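You operate a simulated robot arm through the tools that you are given. There is no shell and no other tool.

You are at the controls of a simulated robot arm. One attempt, no reset.

## Task
Wake the tester: power on, lamp test, screen brightest, beep on, the job card's programme.
Fine: press the lamps key once.
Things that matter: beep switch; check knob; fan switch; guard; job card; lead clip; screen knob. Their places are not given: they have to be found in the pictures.

It is judged by the outcome, as a careful person would: the job done as asked, and still so three seconds after it is handed in. It fails if anything else is knocked over, pushed out of place, dropped, spilled or broken.

## Robot
A 6-joint arm with a two-finger gripper, fixed in place. Base frame: the origin is at the foot of the arm, x ahead of it, y to its left, z up. Lengths are in cm, angles in rad, forces in N, time in s.
With the tool pointing down near the work surface it reaches from about 38 to 68 cm from the base axis. Its first joint turns from -1.152 to 1.152 rad. Payload 2.45 kg.
The tool frame sits at the grasp point between the pads (the TCP): z along the fingers, y along the line on which they close. The tips reach 3 cm beyond it. Largest opening 10.6 cm; the body of the gripper starts 7.9 cm behind the TCP.
Orientation is that of the tool frame in the base frame, as a unit quaternion [w, x, y, z]. With the fingers straight down and closing along the base's y, the tool's x points along the base's -x, its y along +y and its z along -z.

## Interface
- The arm moves only by the tool nudge_tool. Its argument "plan" is a list of rows, each a list of 2 entries, a list of its own where there are three numbers: the shift along the tool's x, y, z in cm, then the turn, a rotation vector about the tool's x, y, z in rad. In form: [[[dx, dy, dz], [wx, wy, wz]], ...]. A call has 1 to 20 rows; each row is the pose to reach, as a shift and turn from the pose commanded when the call began, along the tool's axes at that moment. "gripper" is the opening, from 0 (shut) to 1 (fully open), set as the call begins (left out, the last holds). Rows are played at 5 a second. More than 5 cm and 0.15 rad between two rows, or a gripper value outside its range, and nothing of the call is played. A pose out of reach is approached as far as the arm can. The call stops where the force on the tool passes 40 N (or 10 N more than at its start, if that is more) or the arm is blocked; 0.2 s more then pass. The fingers move at their own pace (about 15.3 cm/s each) and stop on an object; they squeeze with about 33 N. The grip force told is the motor's: it shows also when the fingers shut on nothing. Time passes only in rows, and 0.2 s behind the last, so rows that repeat a pose let the fingers close. The reply holds the time, the measured pose of the TCP, the force on the tool along the base axes, the opening and the grip force, in the units named above and with some noise, with the torque about the TCP (base axes, N m) and any sound that the robot's microphone picked up.
- Cameras (640 x 400 px; columns grow to the right, rows downward): "scene" is fixed at [5.5, 42, 141.55]; the picture's right is [-0.82, -0.57, 0.00], its down [-0.27, 0.39, -0.88] and it looks along [0.50, -0.72, -0.48] (base axes); focal length 250 px, centre (320, 200). "wrist" rides on the gripper at [7.6, -0.2, -10.6] in the tool frame; the picture's right is [0.02, 1.00, 0.00], its down [-0.78, 0.02, -0.62] and it looks along [-0.62, 0.01, 0.78] (tool axes); focal length 247 px, centre (320, 200).
- capture(camera): a new picture of that camera. The clock stands still meanwhile.
- measure_at(camera, pixels): for up to 12 pixels [column, row] of the newest picture of that camera ("zoom" is the newest enlarged one), the place [x, y, z] in the base frame of the surface seen there, good to about 0.3 cm, but the place of the scene camera against the robot may be out by one fixed shift of up to 1.8 cm in any direction. The clock stands still meanwhile.
- inspect(camera, box): a new picture of the part [left, top, right, bottom] of that camera's present view, enlarged. The clock stands still meanwhile.
- hand_in(): hands the job in; it is judged then, once.

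Open the gripper and draw the arm clear of the work before you hand the job in, unless the task says otherwise.

The tools are called after "Request:" as a command line: name --argument value ..., lists and objects as JSON in quotes. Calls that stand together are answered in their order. nudge_tool: Moves the arm, as the interface text tells. Its arguments: {"type":"object","properties":{"plan":{"type":"array","items":{"type":"array"}},"gripper":{"type":"number"}},"required":["plan"]} The other tools are called the same way: capture (camera) takes a picture; measure_at (camera, pixels) gives the place of the surface under pixels of a picture; inspect (camera, box) takes an enlarged picture of a part of a camera's view; hand_in () hands the job in.

At the start:

```text
t: 0.0
position: [38.89, 5.07, 132.48]
orientation: [0.001, 0.0, 1.0, 0.0]
contact_force: [0.7, 0.5, -0.4]
moment: [0.0, 0.0, -0.01]
opening: 10.59
finger_force: 0.1
```

scene: 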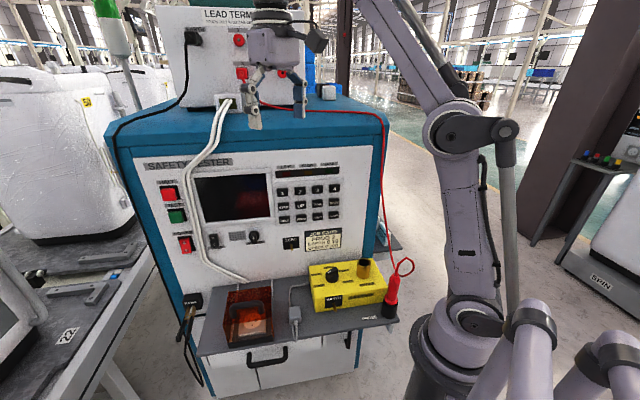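
wrist: 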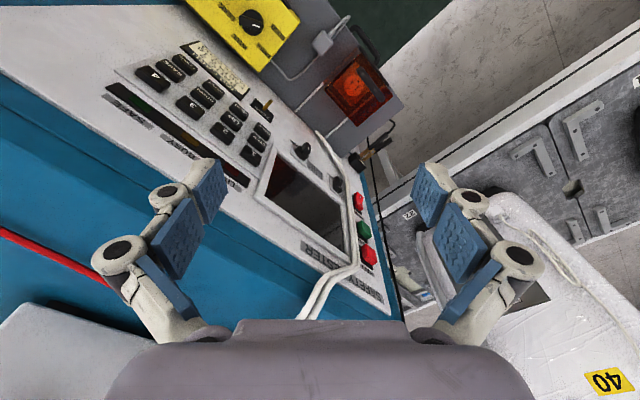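

The scene picture shows a safety tester panel with keys, knobs and switches, and a shelf with a yellow box. I enlarge the panel parts first.

Request:
inspect --camera "scene" --box '[130, 140, 260, 260]'

Request:
inspect --camera "scene" --box '[250, 150, 360, 260]'

Request:
inspect --camera "scene" --box '[170, 240, 290, 360]'

Request:
inspect --camera "scene" --box '[280, 230, 430, 340]'

Request:
inspect --camera "scene" --box '[160, 0, 360, 130]'

```text
3.33 times, centred on (195, 200) of scene
```

zoom: 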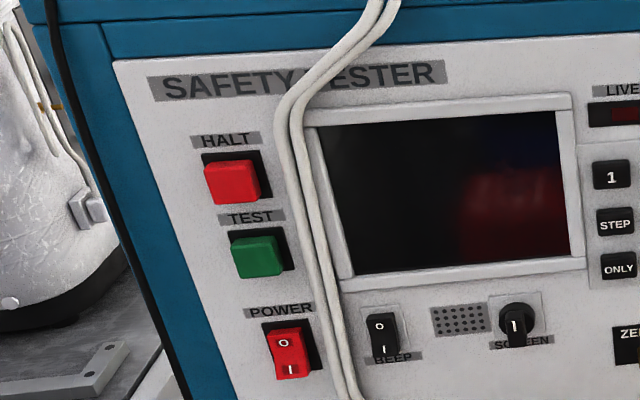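

```text
3.64 times, centred on (305, 205) of scene
```

zoom: 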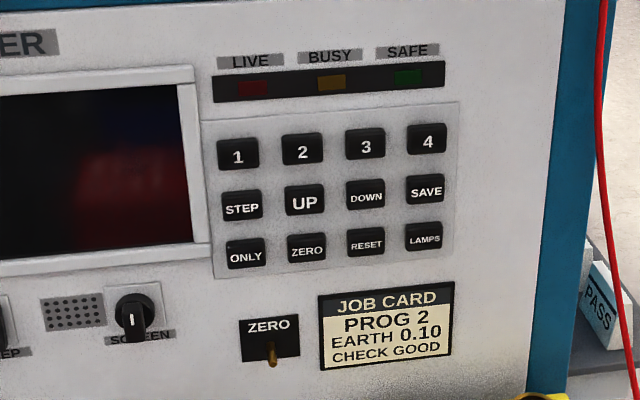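

```text
3.33 times, centred on (230, 300) of scene
```

zoom: 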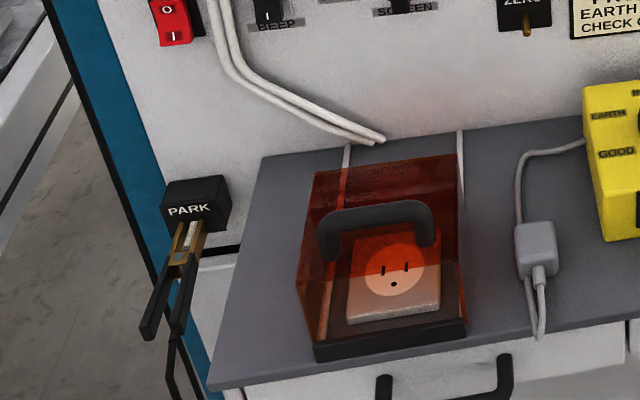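

```text
3.64 times, centred on (355, 285) of scene
```

zoom: 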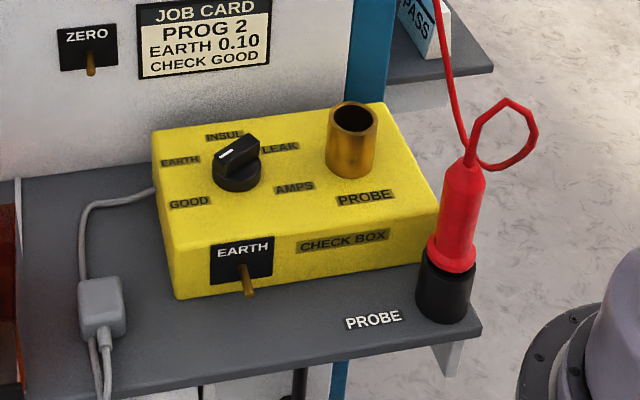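

```text
3.08 times, centred on (260, 65) of scene
```

zoom: 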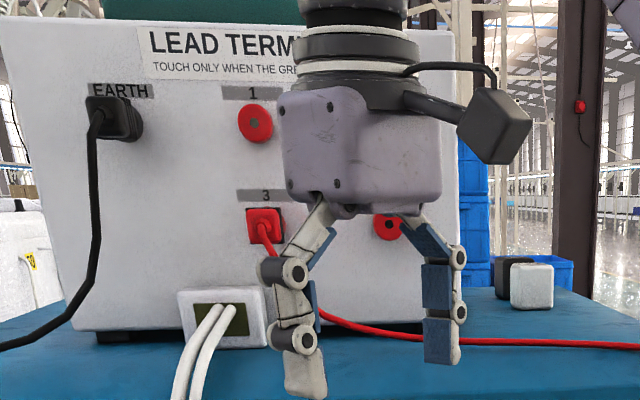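

The panel holds HALT/TEST/POWER, BEEP, SCREEN and the keypad, and the job card says PROG 2. I measure points on these in both cameras to get the panel plane and the offset of the scene camera.

Request:
measure_at --camera "scene" --pixels '[[186, 238], [184, 247], [213, 238], [214, 246], [253, 238], [300, 190], [323, 216], [333, 204], [317, 188], [236, 195], [170, 193], [177, 215]]'

Request:
inspect --camera "wrist" --box '[120, 40, 300, 180]'

Request:
inspect --camera "wrist" --box '[250, 110, 420, 300]'

Request:
measure_at --camera "wrist" --pixels '[[301, 150], [337, 184], [359, 201], [364, 230], [369, 256], [153, 76], [262, 131], [251, 155], [187, 104], [221, 132], [190, 62], [250, 20]]'

```text
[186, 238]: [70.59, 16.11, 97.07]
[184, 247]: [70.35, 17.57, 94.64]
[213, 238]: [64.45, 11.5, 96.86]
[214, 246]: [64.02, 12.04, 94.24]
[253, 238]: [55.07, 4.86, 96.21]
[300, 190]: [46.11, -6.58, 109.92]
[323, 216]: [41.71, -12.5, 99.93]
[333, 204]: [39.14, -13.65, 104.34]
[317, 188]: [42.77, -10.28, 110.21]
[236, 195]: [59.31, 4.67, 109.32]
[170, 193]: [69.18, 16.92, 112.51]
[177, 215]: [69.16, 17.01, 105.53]
```

```text
2.86 times, centred on (210, 110) of wrist
```

zoom: 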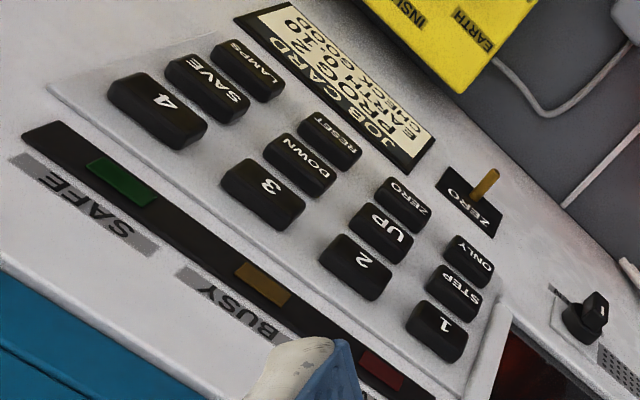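

```text
2.11 times, centred on (335, 205) of wrist
```

zoom: 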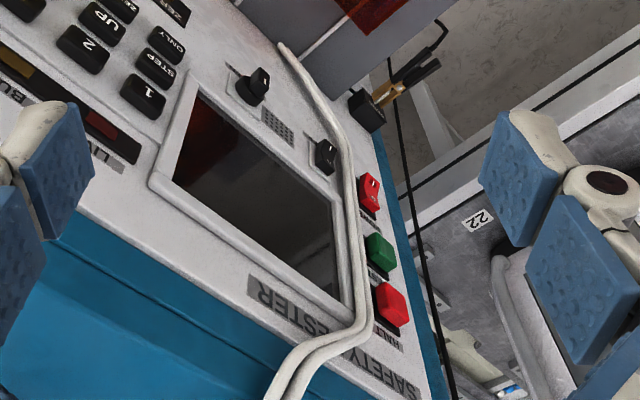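

```text
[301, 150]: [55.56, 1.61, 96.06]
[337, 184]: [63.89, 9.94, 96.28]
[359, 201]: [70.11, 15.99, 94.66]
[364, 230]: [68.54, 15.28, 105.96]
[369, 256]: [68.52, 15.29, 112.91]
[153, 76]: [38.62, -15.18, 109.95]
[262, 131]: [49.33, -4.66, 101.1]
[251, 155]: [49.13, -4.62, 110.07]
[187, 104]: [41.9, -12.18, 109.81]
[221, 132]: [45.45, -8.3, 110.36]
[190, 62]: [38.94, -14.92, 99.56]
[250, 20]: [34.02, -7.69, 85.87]
```

Wrist and scene readings of the same keys differ by about (0.7, 1.7, 0), so the panel plane is near x − y ≈ 53.8, facing (-0.7, 0.7, 0). I measure the arm's joints and surroundings at (463,138), (455,345), the shelf, box and terminal unit, to plan safe motions.

Request:
measure_at --camera "scene" --pixels '[[463, 138], [455, 300], [455, 345], [340, 120], [215, 130], [340, 280], [360, 310], [235, 330], [390, 270], [387, 315], [320, 345], [203, 215]]'

Request:
inspect --camera "scene" --box '[230, 215, 280, 255]'

Request:
inspect --camera "scene" --box '[160, 220, 240, 270]'

```text
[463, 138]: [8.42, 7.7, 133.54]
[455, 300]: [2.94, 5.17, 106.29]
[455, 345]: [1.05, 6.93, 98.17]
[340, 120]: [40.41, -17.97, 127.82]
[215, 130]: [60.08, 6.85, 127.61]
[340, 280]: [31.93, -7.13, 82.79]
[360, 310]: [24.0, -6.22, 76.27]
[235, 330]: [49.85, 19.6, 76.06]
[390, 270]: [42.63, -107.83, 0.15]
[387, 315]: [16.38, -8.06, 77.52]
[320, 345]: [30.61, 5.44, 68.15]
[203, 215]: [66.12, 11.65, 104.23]
```

```text
10.00 times, centred on (255, 235) of scene
```

zoom: 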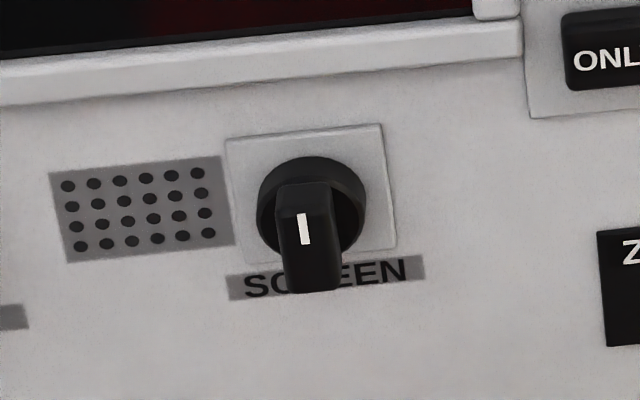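

```text
8.00 times, centred on (200, 245) of scene
```

zoom: 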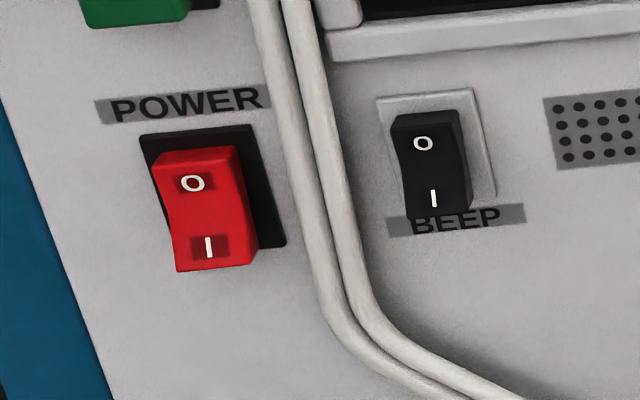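

Both rockers stand out at their lower "I" half (off), and the knob bar at about (253,238) is upright. I shut the gripper and turn the tool 45° about its own axis so that it lines up with the panel.

Request:
nudge_tool --plan '[[[0, 0, 0], [0, 0, 0.13]], [[0, 0, 0], [0, 0, 0.26]], [[0, 0, 0], [0, 0, 0.39]], [[0, 0, 0], [0, 0, 0.52]], [[0, 0, 0], [0, 0, 0.65]], [[0, 0, 0], [0, 0, 0.785]], [[0, 0, 0], [0, 0, 0.785]]]' --gripper 0

```text
t: 1.6
position: [38.92, 5.21, 132.49]
orientation: [-0.001, 0.383, 0.924, 0.0]
contact_force: [1.1, -0.4, 0.5]
moment: [-0.01, 0.03, 0.04]
opening: 0.0
finger_force: 28.9
```

The tool's x now points away from the panel and y along it. I pitch the fingers 45° forward toward the panel while backing off 5 cm and lowering 8 cm, to see how the wrist camera views the panel.

Request:
nudge_tool --plan '[[[1, 0, 1], [0, -0.13, 0]], [[2, 0, 2], [0, -0.26, 0]], [[3, 0, 4], [0, -0.39, 0]], [[4, 0, 6], [0, -0.52, 0]], [[5, 0, 8], [0, -0.65, 0]], [[5, 0, 8], [0, -0.785, 0]], [[5, 0, 8], [0, -0.785, 0]]]'

Request:
capture --camera "wrist"

Request:
capture --camera "scene"

```text
t: 3.2
position: [35.09, 8.7, 124.52]
orientation: [0.354, 0.353, 0.854, -0.146]
contact_force: [-0.2, 0.3, -0.9]
moment: [-0.02, -0.03, -0.02]
opening: 0.0
finger_force: 28.5
```

```text
taken
```

wrist: 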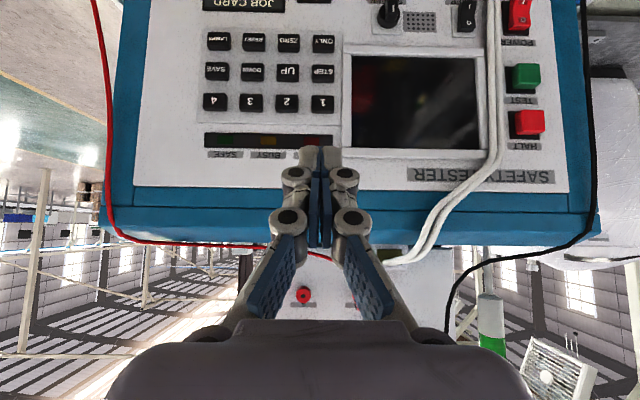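

```text
taken
```

scene: 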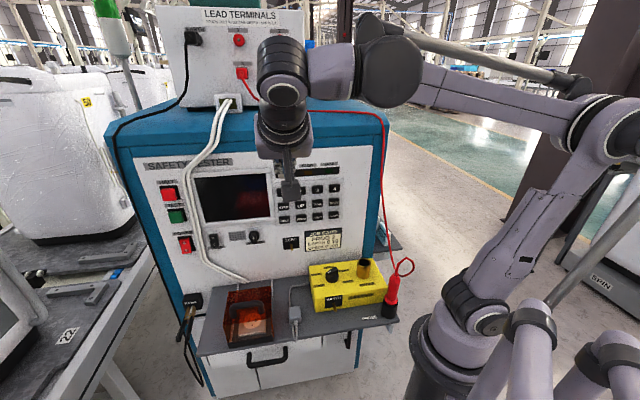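

The wrist camera now sees the panel straight on, upside down: key 2 at (286,103), LAMPS at (216,41), POWER at (520,15), BEEP at (467,15), SCREEN at (390,12). I measure them.

Request:
measure_at --camera "wrist" --pixels '[[286, 103], [216, 41], [520, 15], [517, 28], [467, 15], [390, 12], [300, 125], [180, 80], [505, 15], [495, 50], [413, 45], [480, 100]]'

Request:
inspect --camera "wrist" --box '[350, 0, 560, 130]'

Request:
inspect --camera "wrist" --box '[190, 20, 350, 120]'

```text
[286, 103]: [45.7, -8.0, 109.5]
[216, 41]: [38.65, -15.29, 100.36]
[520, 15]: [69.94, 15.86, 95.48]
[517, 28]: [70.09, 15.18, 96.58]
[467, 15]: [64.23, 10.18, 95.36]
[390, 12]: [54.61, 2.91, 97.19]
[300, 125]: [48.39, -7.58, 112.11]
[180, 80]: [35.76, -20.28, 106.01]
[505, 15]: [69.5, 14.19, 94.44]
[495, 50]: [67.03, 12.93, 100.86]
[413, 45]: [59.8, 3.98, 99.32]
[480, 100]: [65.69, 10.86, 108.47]
```

```text
3.05 times, centred on (455, 65) of wrist
```

zoom: 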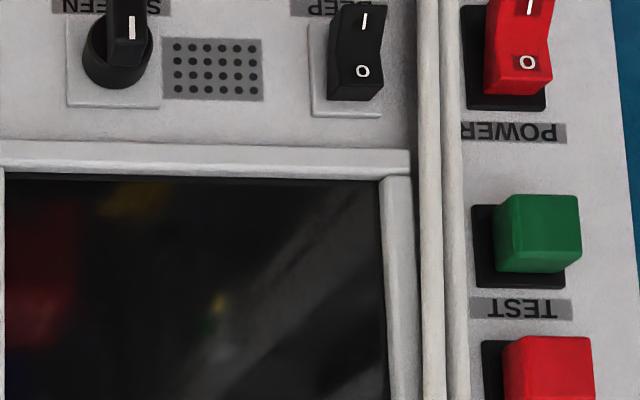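

```text
4.00 times, centred on (270, 70) of wrist
```

zoom: 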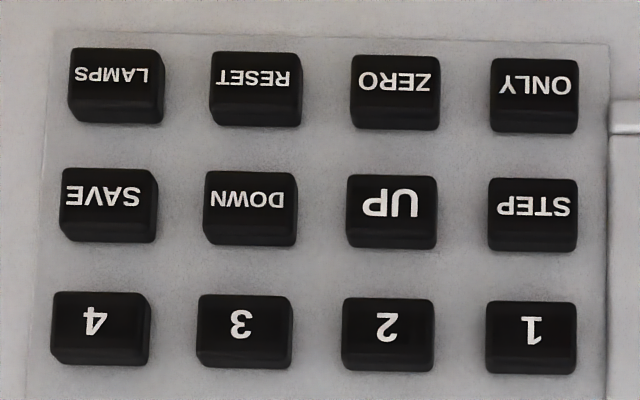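

Panel plane is at x − y ≈ 56.0, and key caps stand out about 1.5 cm. I slide the tool along the panel by 21 cm and down 12 cm to view the power, beep and screen controls from close.

Request:
nudge_tool --plan '[[[1.3, 3.5, 1.5], [0, 0, 0]], [[2.6, 7, 3], [0, 0, 0]], [[3.9, 10.5, 4.6], [0, 0, 0]], [[5.2, 14, 6.1], [0, 0, 0]], [[6.5, 17.5, 7.6], [0, 0, 0]], [[7.8, 21, 9.2], [0, 0, 0]], [[7.8, 21, 9.2], [0, 0, 0]]]'

Request:
capture --camera "wrist"

Request:
capture --camera "scene"

```text
t: 4.8
position: [50.8, 22.52, 112.86]
orientation: [0.354, 0.354, 0.853, -0.147]
contact_force: [0.0, -0.2, 0.8]
moment: [-0.01, -0.02, 0.0]
opening: 0.0
finger_force: 28.8
```

```text
taken
```

wrist: 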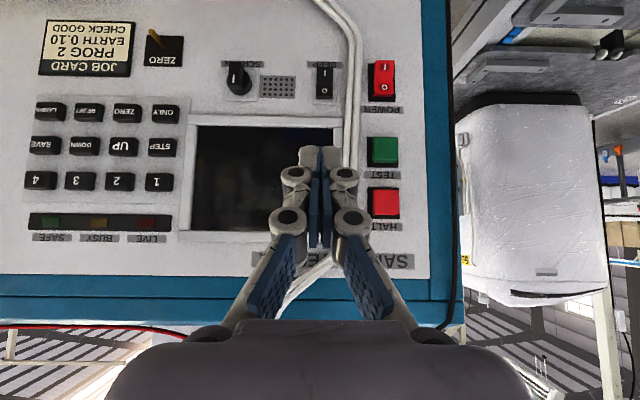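

```text
taken
```

scene: 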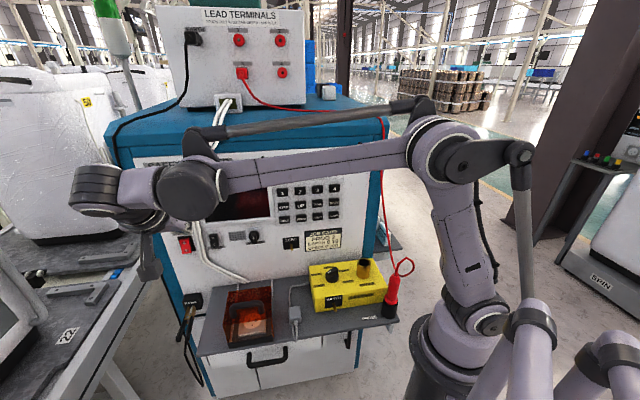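

POWER is now at about (381,80), BEEP (324,80), SCREEN knob (239,78) in the wrist view. I enlarge and measure them.

Request:
inspect --camera "wrist" --box '[210, 50, 410, 110]'

Request:
measure_at --camera "wrist" --pixels '[[381, 70], [383, 88], [324, 73], [324, 88], [239, 77], [239, 70], [239, 88], [351, 80], [119, 182], [49, 113], [260, 70], [400, 70]]'

```text
3.20 times, centred on (310, 80) of wrist
```

zoom: 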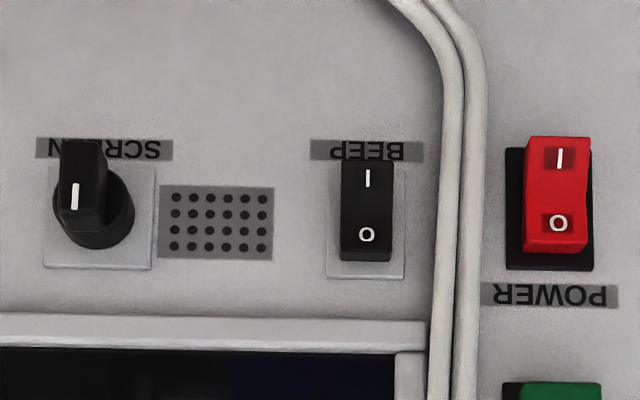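

```text
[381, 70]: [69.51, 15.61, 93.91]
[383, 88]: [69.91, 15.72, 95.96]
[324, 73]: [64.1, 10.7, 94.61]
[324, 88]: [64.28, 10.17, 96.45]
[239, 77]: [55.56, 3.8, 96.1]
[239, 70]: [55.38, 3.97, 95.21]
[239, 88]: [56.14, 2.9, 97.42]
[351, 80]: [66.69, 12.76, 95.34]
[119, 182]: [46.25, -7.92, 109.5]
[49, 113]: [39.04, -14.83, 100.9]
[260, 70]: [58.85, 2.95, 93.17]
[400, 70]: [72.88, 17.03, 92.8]
```

The white line on the knob sits at the upper half of its face (pointer up, mid-range). POWER's "I" end is at about s≈60.6 along the panel, z≈93.5; I bring the shut fingertips in front of it, stopping about 6 cm short.

Request:
nudge_tool --plan '[[[0.6, 3, 2], [0, 0, 0]], [[1.2, 6, 4], [0, 0, 0]], [[1.8, 8.76, 7], [0, 0, 0]], [[2.4, 8.76, 10.5], [0, 0, 0]], [[3.1, 8.76, 14], [0, 0, 0]], [[3.1, 8.76, 17], [0, 0, 0]], [[3.1, 8.76, 17], [0, 0, 0]]]'

Request:
capture --camera "wrist"

Request:
capture --camera "scene"

```text
t: 6.4
position: [63.99, 22.12, 98.37]
orientation: [0.354, 0.353, 0.854, -0.146]
contact_force: [0.1, 0.1, 0.7]
moment: [0.0, -0.01, -0.01]
opening: 0.0
finger_force: 28.7
```

```text
taken
```

wrist: 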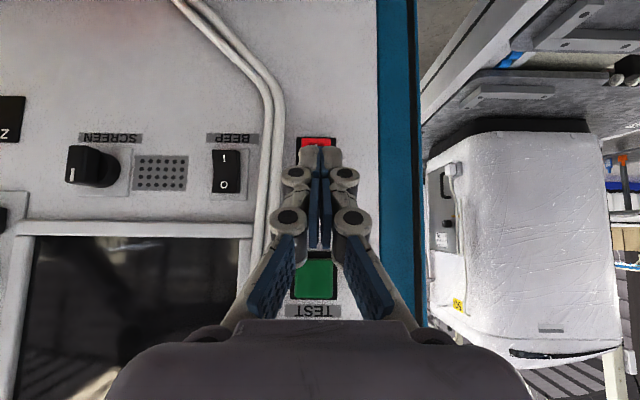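

```text
taken
```

scene: 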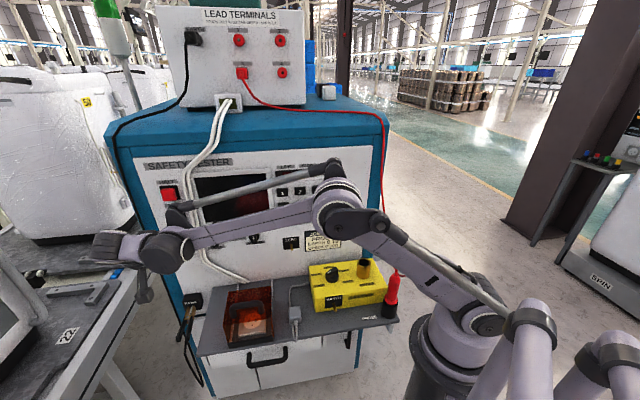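

The tips are lined up over the red POWER rocker at (317,140). I enlarge the rocker's visible end and the knob.

Request:
inspect --camera "wrist" --box '[50, 120, 250, 220]'

Request:
measure_at --camera "wrist" --pixels '[[317, 141], [303, 141], [332, 141], [318, 155], [80, 165], [73, 177], [225, 158], [225, 184], [100, 165], [110, 180]]'

Request:
inspect --camera "wrist" --box '[270, 110, 370, 190]'

```text
3.20 times, centred on (150, 170) of wrist
```

zoom: 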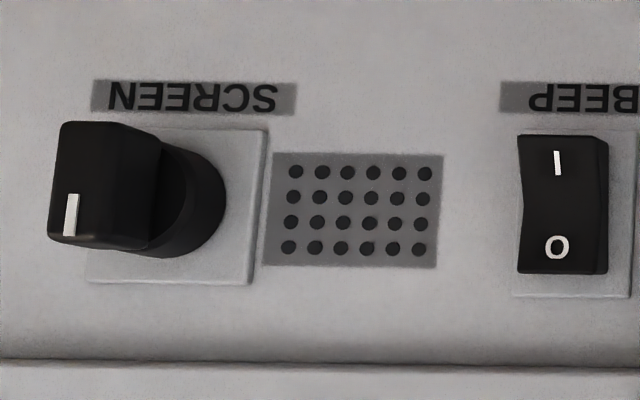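

```text
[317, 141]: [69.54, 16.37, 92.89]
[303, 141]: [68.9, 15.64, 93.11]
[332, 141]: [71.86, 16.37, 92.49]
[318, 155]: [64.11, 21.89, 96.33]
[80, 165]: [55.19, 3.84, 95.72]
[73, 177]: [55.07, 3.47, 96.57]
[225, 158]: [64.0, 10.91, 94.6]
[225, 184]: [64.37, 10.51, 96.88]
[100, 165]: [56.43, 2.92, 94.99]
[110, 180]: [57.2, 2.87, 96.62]
```

```text
5.00 times, centred on (320, 150) of wrist
```

zoom: 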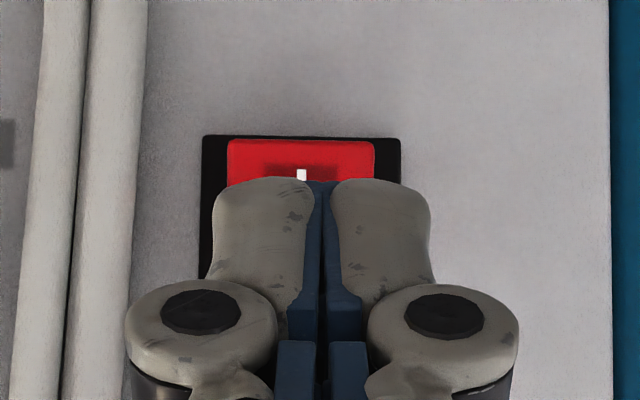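

The rocker's centre is in line with the tips and its "I" mark is at about z 93.5. I approach and push its lower end in small steps, counting on the force stop.

Request:
nudge_tool --plan '[[[-0.3, -0.1, 3], [0, 0, 0]], [[-0.7, -0.1, 5.8], [0, 0, 0]], [[-0.91, -0.1, 6.01], [0, 0, 0]], [[-1.12, -0.1, 6.22], [0, 0, 0]], [[-1.33, -0.1, 6.43], [0, 0, 0]], [[-1.54, -0.1, 6.64], [0, 0, 0]], [[-1.76, -0.1, 6.86], [0, 0, 0]], [[-1.97, -0.1, 7.07], [0, 0, 0]]]'

Request:
capture --camera "wrist"

Request:
capture --camera "scene"

```text
t: 8.2
position: [68.07, 18.2, 94.51]
orientation: [0.349, 0.352, 0.856, -0.145]
contact_force: [-3.8, 3.8, 0.5]
moment: [0.05, 0.03, -0.02]
opening: 0.61
finger_force: 28.4
stopped in row 8: the force on the tool passed its limit at 42 N (the readings are from after the stop); the commanded pose is now the measured one
```

```text
taken
```

wrist: 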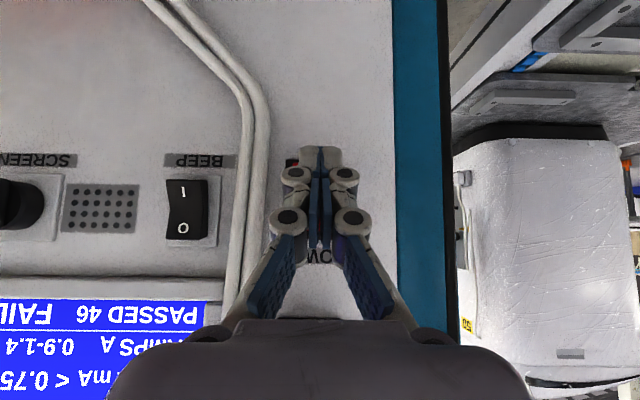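

```text
taken
```

scene: 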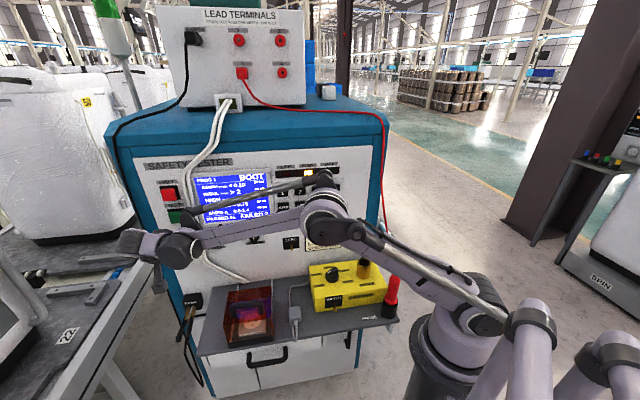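

The screen lit up with "BOOT", so power is on. I back straight off the panel by about 7 cm and look at the display.

Request:
nudge_tool --plan '[[[1.4, 0, -1.4], [0, 0, 0]], [[3, 0, -3], [0, 0, 0]], [[5, 0, -5], [0, 0, 0]], [[5, 0, -8], [0, 0, 0]], [[5, 0, -11], [0, 0, 0]], [[5, -4, -14], [0, 0, 0]], [[5, -8, -14], [0, 0, 0]], [[5, -8, -14], [0, 0, 0]]]'

Request:
capture --camera "wrist"

Request:
inspect --camera "scene" --box '[130, 140, 360, 280]'

```text
t: 10.0
position: [52.98, 21.99, 101.07]
orientation: [0.35, 0.352, 0.856, -0.145]
contact_force: [0.2, -1.2, 0.4]
moment: [-0.01, 0.01, 0.01]
opening: 0.0
finger_force: 28.2
```

```text
taken
```

wrist: 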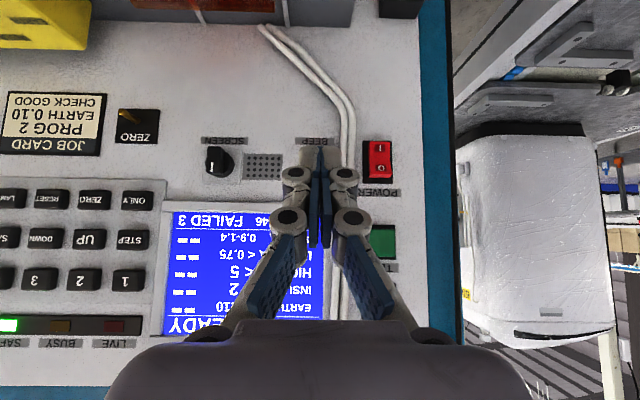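

```text
2.78 times, centred on (245, 210) of scene
```

zoom: 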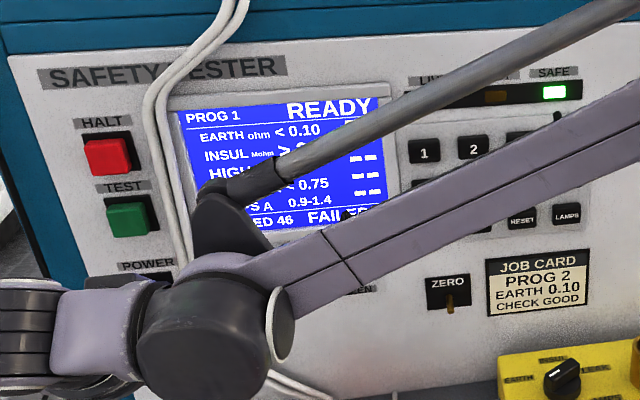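

Power is on, display shows READY, PROG 1. The tips are already in line with BEEP (s≈53.0); I now go in and push its lower "I" end (z≈94.5) the same way.

Request:
nudge_tool --plan '[[[-1.5, 0, 4], [0, 0, 0]], [[-3, 0, 8], [0, 0, 0]], [[-4.65, -0.05, 12.04], [0, 0, 0]], [[-4.86, -0.05, 12.25], [0, 0, 0]], [[-5.07, -0.05, 12.46], [0, 0, 0]], [[-5.28, -0.05, 12.67], [0, 0, 0]], [[-5.49, -0.05, 12.88], [0, 0, 0]], [[-5.7, -0.05, 13.09], [0, 0, 0]], [[-5.91, -0.05, 13.3], [0, 0, 0]]]'

Request:
capture --camera "wrist"

```text
t: 12.0
position: [62.33, 12.63, 95.69]
orientation: [0.349, 0.351, 0.857, -0.144]
contact_force: [-22.5, 13.7, 5.6]
moment: [-0.02, 0.15, -0.16]
opening: 0.62
finger_force: 28.3
```

```text
taken
```

wrist: 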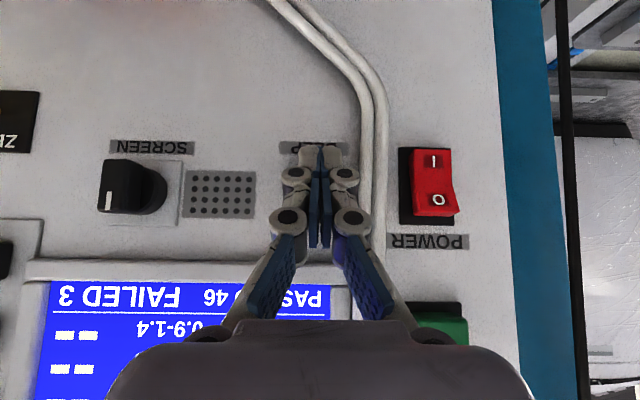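

About 27 N shows contact. I press a little deeper to be sure it goes over, then back away in the same line to look.

Request:
nudge_tool --plan '[[[-0.2, 0, 0.2], [0, 0, 0]], [[-0.4, 0, 0.4], [0, 0, 0]]]'

Request:
nudge_tool --plan '[[[1.4, 0, -1.4], [0, 0, 0]], [[3, 0, -3], [0, 0, 0]], [[5, 0, -5], [0, 0, 0]], [[6, 0, -8], [0, 0, 0]], [[6, 0, -8], [0, 0, 0]]]'

Request:
capture --camera "wrist"

Request:
inspect --camera "scene" --box '[130, 140, 360, 280]'

```text
t: 12.5
position: [62.47, 12.59, 95.5]
orientation: [0.346, 0.352, 0.858, -0.144]
contact_force: [-3.5, 2.9, -0.8]
moment: [0.01, 0.05, -0.03]
opening: 0.0
finger_force: 28.5
stopped in row 2: the force on the tool passed its limit at 43 N (the readings are from after the stop); the commanded pose is now the measured one
```

```text
t: 13.7
position: [55.29, 19.68, 97.3]
orientation: [0.347, 0.352, 0.857, -0.145]
contact_force: [0.6, 0.3, 0.0]
moment: [0.02, 0.01, 0.04]
opening: 0.01
finger_force: 28.2
```

```text
taken
```

wrist: 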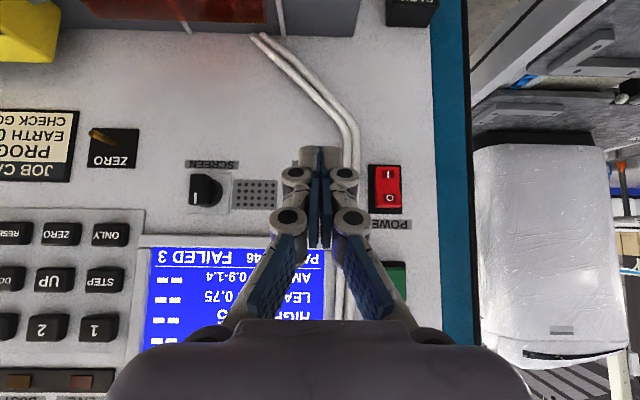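

```text
2.78 times, centred on (245, 210) of scene
```

zoom: 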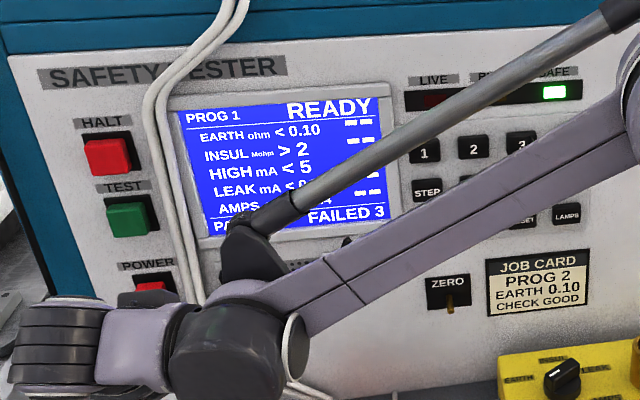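

BEEP is hidden behind the fingers. I slide along the panel to s≈41.3 so that the wrist camera looks straight at the knob with BEEP in view.

Request:
nudge_tool --plan '[[[0, -4, -1], [0, 0, 0]], [[0, -8, -2], [0, 0, 0]], [[0, -11.7, -3], [0, 0, 0]], [[0, -11.7, -3], [0, 0, 0]]]'

Request:
capture --camera "wrist"

Request:
inspect --camera "wrist" --box '[270, 120, 520, 260]'

Request:
capture --camera "scene"

```text
t: 14.7
position: [45.57, 12.74, 99.17]
orientation: [0.348, 0.351, 0.857, -0.143]
contact_force: [-0.1, -0.5, 0.1]
moment: [0.0, 0.0, -0.02]
opening: 0.0
finger_force: 28.3
```

```text
taken
```

wrist: 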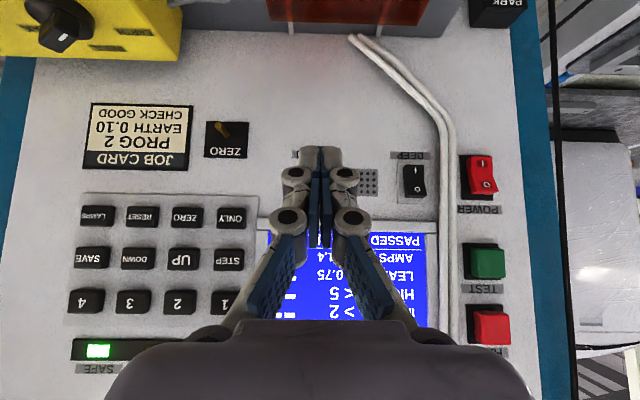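

```text
2.56 times, centred on (395, 190) of wrist
```

zoom: 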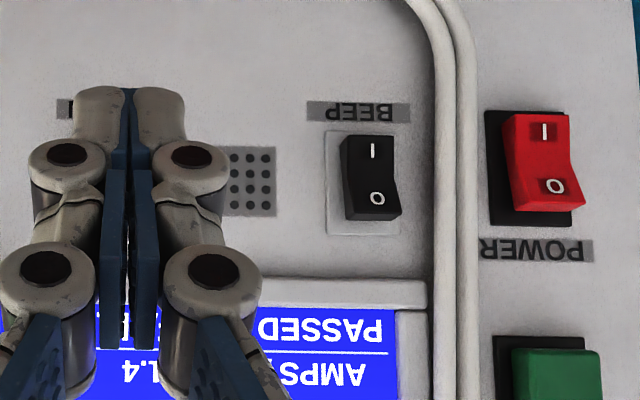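

```text
taken
```

scene: 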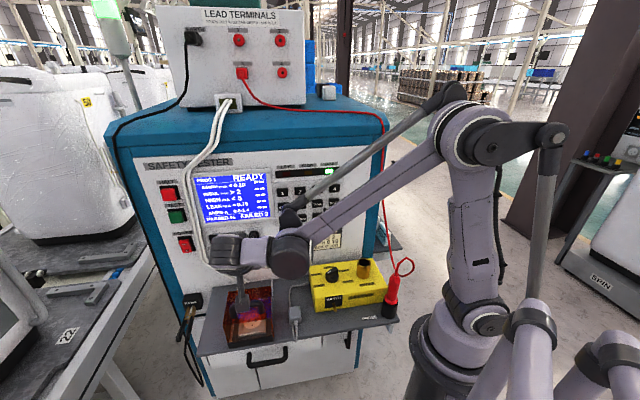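

BEEP's rocker now leans the same way as POWER's (its "I" end is in). Next is the LAMPS key at (98,215); I re-measure it and key 2 at (180,301) from here.

Request:
measure_at --camera "wrist" --pixels '[[98, 215], [98, 208], [98, 224], [180, 301], [178, 293], [88, 215], [110, 215], [225, 130], [300, 155], [70, 35], [130, 60], [400, 10]]'

Request:
inspect --camera "wrist" --box '[60, 190, 260, 330]'

```text
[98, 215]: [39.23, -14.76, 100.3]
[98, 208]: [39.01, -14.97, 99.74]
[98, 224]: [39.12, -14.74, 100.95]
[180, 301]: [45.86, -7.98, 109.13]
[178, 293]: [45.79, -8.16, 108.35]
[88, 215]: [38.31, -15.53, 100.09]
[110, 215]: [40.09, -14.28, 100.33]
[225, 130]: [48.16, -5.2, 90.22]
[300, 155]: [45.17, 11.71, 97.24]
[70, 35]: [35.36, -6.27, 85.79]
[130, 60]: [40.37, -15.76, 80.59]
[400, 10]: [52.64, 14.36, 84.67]
```

```text
2.86 times, centred on (160, 260) of wrist
```

zoom: 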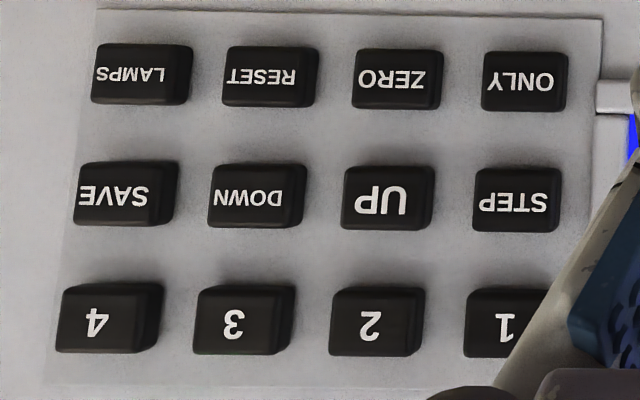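

LAMPS centre is at s≈16.85, z≈100.2, d≈1.4. I slide 24 cm along the panel to a point in front of it, staying about 9 cm clear.

Request:
nudge_tool --plan '[[[-1.1, -4.1, 0], [0, 0, 0]], [[-2.2, -8.2, 0], [0, 0, 0]], [[-3.3, -12.3, 0], [0, 0, 0]], [[-4.4, -16.4, 0], [0, 0, 0]], [[-5.5, -20.5, 0], [0, 0, 0]], [[-6.5, -24.4, -0.3], [0, 0, 0]], [[-6.5, -24.4, -0.3], [0, 0, 0]]]'

Request:
capture --camera "wrist"

Request:
capture --camera "scene"

```text
t: 16.3
position: [31.98, -8.14, 104.09]
orientation: [0.348, 0.352, 0.857, -0.144]
contact_force: [-0.5, 0.0, 0.5]
moment: [-0.01, -0.03, -0.01]
opening: 0.01
finger_force: 28.4
```

```text
taken
```

wrist: 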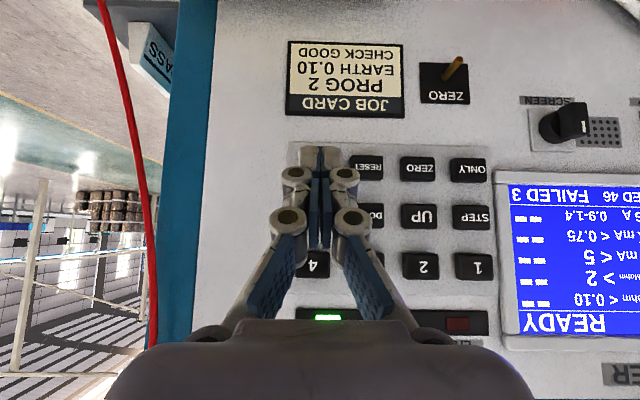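

```text
taken
```

scene: 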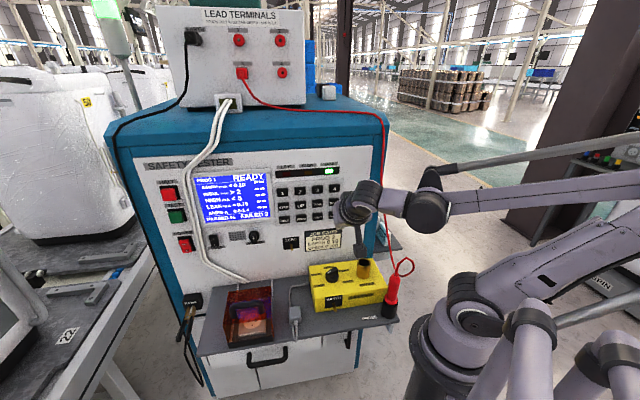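

The tips are aligned above LAMPS. I go in and press it in small steps, once.

Request:
nudge_tool --plan '[[[-0.97, 0, 2.8], [0, 0, 0]], [[-1.97, 0, 5.56], [0, 0, 0]], [[-2.25, 0, 5.84], [0, 0, 0]], [[-2.53, 0, 6.12], [0, 0, 0]], [[-2.81, 0, 6.4], [0, 0, 0]], [[-3.02, 0, 6.61], [0, 0, 0]], [[-3.23, 0, 6.82], [0, 0, 0]]]'

Request:
capture --camera "wrist"

Request:
capture --camera "scene"

```text
t: 17.9
position: [36.85, -12.84, 101.38]
orientation: [0.347, 0.352, 0.857, -0.145]
contact_force: [-0.2, 1.0, 0.0]
moment: [0.01, -0.04, 0.0]
opening: 0.0
finger_force: 28.9
```

```text
taken
```

wrist: 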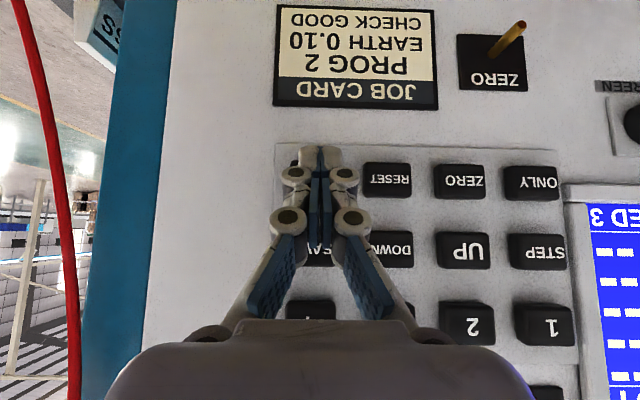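

```text
taken
```

scene: 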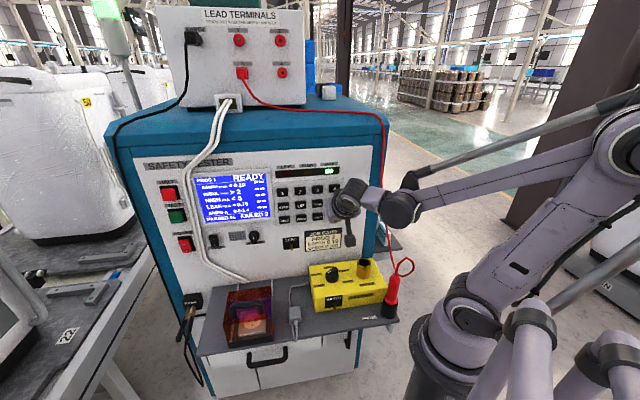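

No contact yet (force about 0); the leading edge is just short of the key, about 0.3 cm low. I raise slightly and press on in 0.2 cm steps.

Request:
nudge_tool --plan '[[[-0.35, 0, -0.07], [0, 0, 0]], [[-0.49, 0, 0.07], [0, 0, 0]], [[-0.63, 0, 0.21], [0, 0, 0]], [[-0.77, 0, 0.35], [0, 0, 0]]]'

Request:
inspect --camera "scene" --box '[130, 140, 370, 280]'

```text
t: 18.9
position: [37.27, -13.37, 101.77]
orientation: [0.347, 0.352, 0.857, -0.145]
contact_force: [-1.6, 2.9, -2.2]
moment: [0.06, 0.04, 0.01]
opening: 0.61
finger_force: 28.4
heard: click
```

```text
2.67 times, centred on (250, 210) of scene
```

zoom: 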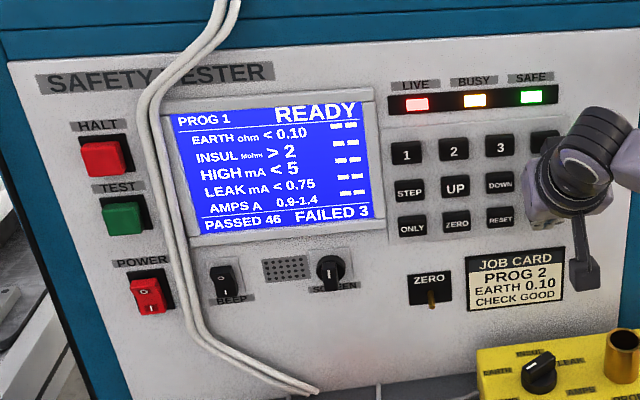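

A click was heard and LIVE, BUSY and SAFE all lit: lamp test done. I draw straight back off the key and move up in front of key 2 (s≈26.75, z≈109.2).

Request:
nudge_tool --plan '[[[1.4, 0, -1.4], [0, 0, 0]], [[2.83, 0, -2.83], [0, 0, 0]], [[1.0, 3.3, -5], [0, 0, 0]], [[-1.2, 6.6, -7], [0, 0, 0]], [[-3.41, 9.85, -9.07], [0, 0, 0]], [[-3.41, 9.85, -9.07], [0, 0, 0]]]'

Request:
capture --camera "wrist"

Request:
inspect --camera "scene" --box '[130, 140, 370, 280]'

```text
t: 20.3
position: [41.57, -3.61, 110.78]
orientation: [0.348, 0.351, 0.857, -0.145]
contact_force: [0.8, -0.6, -1.1]
moment: [0.0, 0.0, -0.04]
opening: 0.01
finger_force: 28.9
```

```text
taken
```

wrist: 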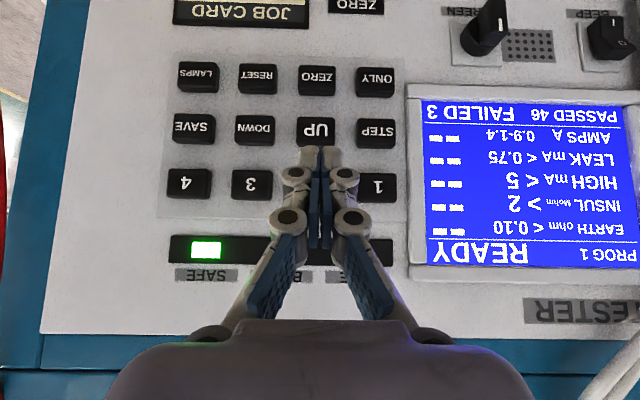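

```text
2.67 times, centred on (250, 210) of scene
```

zoom: 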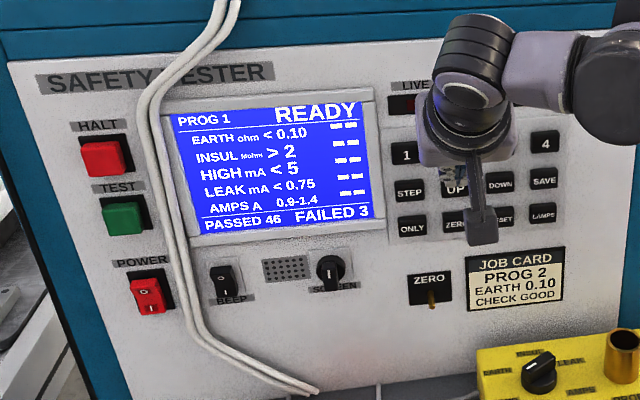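

Key 2 (col ≈314) is right in front of the tips. I press it straight in with small steps.

Request:
nudge_tool --plan '[[[-1.1, 0, 1.1], [0, 0, 0]], [[-2.2, 0, 2.2], [0, 0, 0]], [[-2.35, 0, 2.35], [0, 0, 0]], [[-2.49, 0, 2.49], [0, 0, 0]], [[-2.63, 0, 2.63], [0, 0, 0]], [[-2.75, 0, 2.75], [0, 0, 0]]]'

Request:
inspect --camera "scene" --box '[130, 140, 370, 280]'

```text
t: 21.7
position: [44.31, -6.27, 110.46]
orientation: [0.348, 0.351, 0.857, -0.144]
contact_force: [-2.0, 2.4, 1.2]
moment: [-0.02, 0.01, 0.0]
opening: 0.61
finger_force: 28.6
heard: click
```

```text
2.67 times, centred on (250, 210) of scene
```

zoom: 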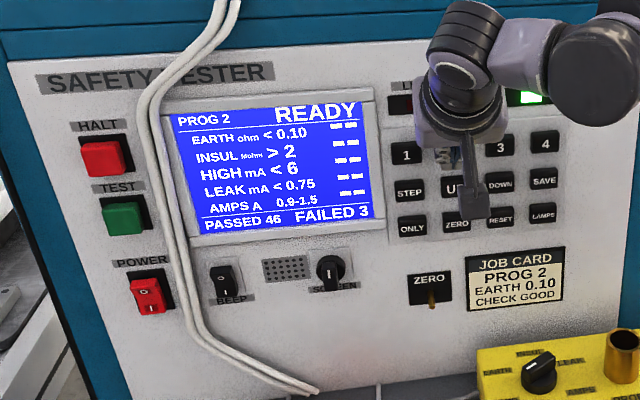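

The display now shows PROG 2 with EARTH < 0.10, matching the job card. I back off key 2 and move to about 16 cm in front of the SCREEN knob.

Request:
nudge_tool --plan '[[[1.4, 0, -1.4], [0, 0, 0]], [[3.5, 0, -3.5], [0, 0, 0]], [[6, 0, -6], [0, 0, 0]], [[8.5, 0, -8.5], [0, 0, 0]], [[10, 3.6, -7], [0, 0, 0]], [[11.4, 7.2, -5.6], [0, 0, 0]], [[12.8, 10.8, -4.2], [0, 0, 0]], [[14.1, 14.4, -2.83], [0, 0, 0]], [[14.1, 14.4, -2.83], [0, 0, 0]]]'

Request:
capture --camera "wrist"

Request:
inspect --camera "scene" --box '[130, 140, 370, 280]'

```text
t: 23.7
position: [45.71, 12.48, 102.36]
orientation: [0.348, 0.351, 0.857, -0.144]
contact_force: [0.2, 0.4, -1.1]
moment: [0.01, 0.01, -0.01]
opening: 0.0
finger_force: 28.7
```

```text
taken
```

wrist: 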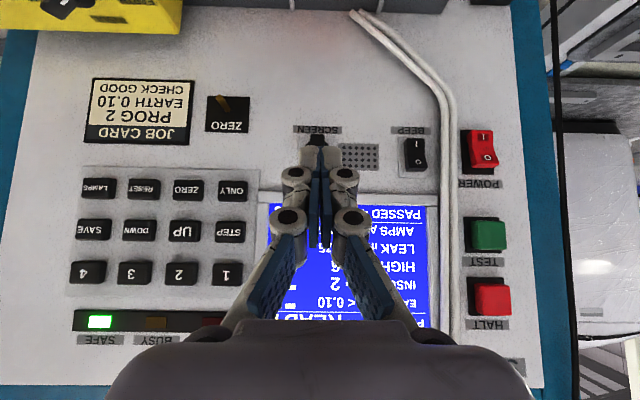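

```text
2.67 times, centred on (250, 210) of scene
```

zoom: 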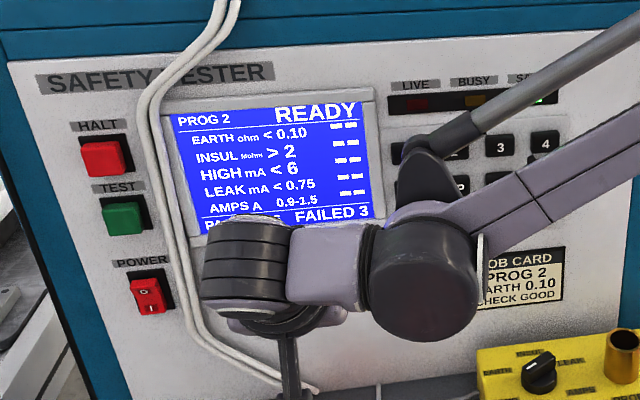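

The SAFE lamp is on again and the knob is just ahead at (316,140). I pitch the tool the remaining 0.797 rad so that it points straight at the panel.

Request:
nudge_tool --plan '[[[0, 0, 0], [0, -0.133, 0]], [[0, 0, 0], [0, -0.266, 0]], [[0, 0, 0], [0, -0.4, 0]], [[0, 0, 0], [0, -0.533, 0]], [[0, 0, 0], [0, -0.666, 0]], [[0, 0, 0], [0, -0.797, 0]], [[0, 0, 0], [0, -0.797, 0]]]'

Request:
capture --camera "wrist"

Request:
capture --camera "scene"

```text
t: 25.3
position: [45.77, 12.28, 102.85]
orientation: [0.654, 0.266, 0.655, -0.27]
contact_force: [0.5, -0.2, -0.4]
moment: [0.0, 0.0, -0.01]
opening: 0.01
finger_force: 28.2
```

```text
taken
```

wrist: 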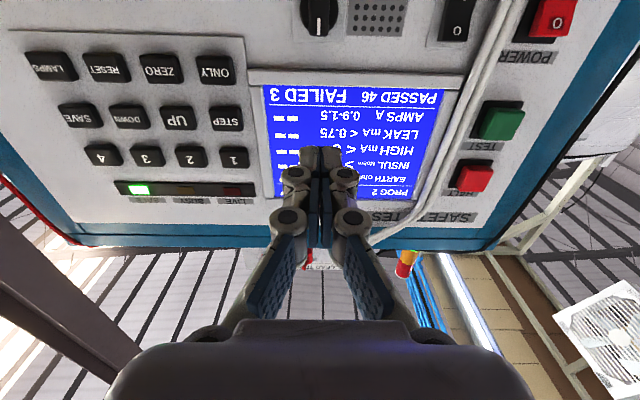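

```text
taken
```

scene: 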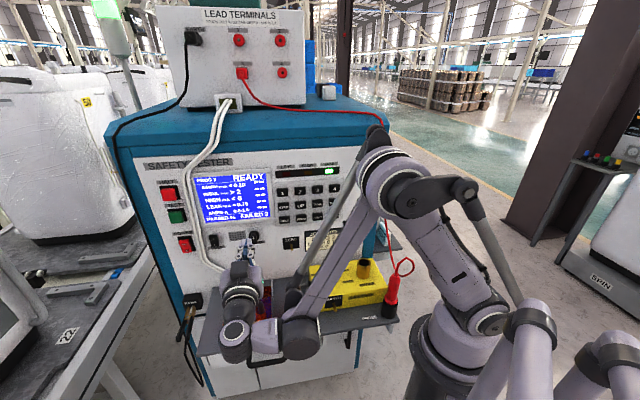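

Now the wrist camera is level with the knob, at (320,15). I enlarge and measure it from here, along with the guard's top in the scene picture.

Request:
inspect --camera "wrist" --box '[270, 0, 370, 60]'

Request:
measure_at --camera "wrist" --pixels '[[319, 15], [319, 5], [319, 22], [313, 15], [326, 15], [306, 15], [336, 15], [319, 33], [300, 15], [360, 45], [345, 15]]'

Request:
measure_at --camera "scene" --pixels '[[268, 290], [225, 295], [232, 310], [270, 312], [265, 285], [240, 250], [280, 330]]'

Request:
inspect --camera "scene" --box '[180, 220, 340, 370]'

```text
6.40 times, centred on (320, 30) of wrist
```

zoom: 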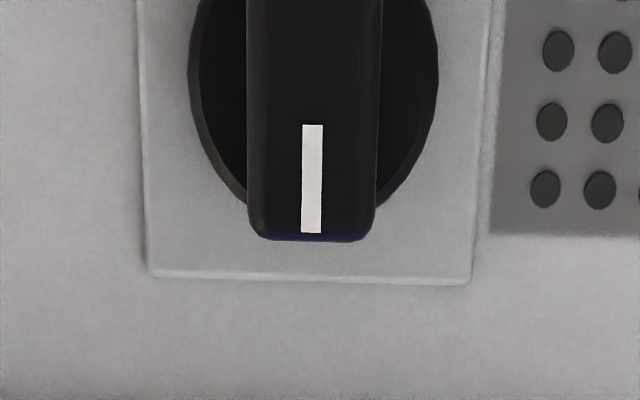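

```text
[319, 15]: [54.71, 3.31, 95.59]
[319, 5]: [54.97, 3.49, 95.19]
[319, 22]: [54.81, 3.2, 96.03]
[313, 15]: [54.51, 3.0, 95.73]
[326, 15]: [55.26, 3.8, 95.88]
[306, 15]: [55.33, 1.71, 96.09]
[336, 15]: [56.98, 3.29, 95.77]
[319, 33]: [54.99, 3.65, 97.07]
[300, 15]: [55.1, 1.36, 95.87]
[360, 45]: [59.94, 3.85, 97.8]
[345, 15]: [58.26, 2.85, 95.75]
```

```text
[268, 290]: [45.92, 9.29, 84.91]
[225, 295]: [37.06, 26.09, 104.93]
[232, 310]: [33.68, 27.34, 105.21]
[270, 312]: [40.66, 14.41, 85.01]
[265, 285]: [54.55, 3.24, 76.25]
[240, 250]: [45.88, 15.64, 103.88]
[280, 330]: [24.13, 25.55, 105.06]
```

```text
2.67 times, centred on (260, 295) of scene
```

zoom: 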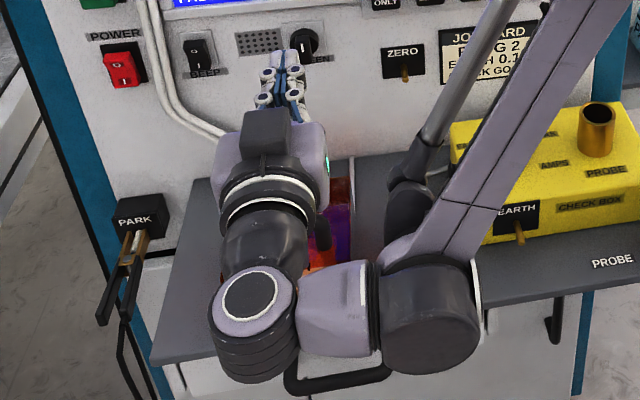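

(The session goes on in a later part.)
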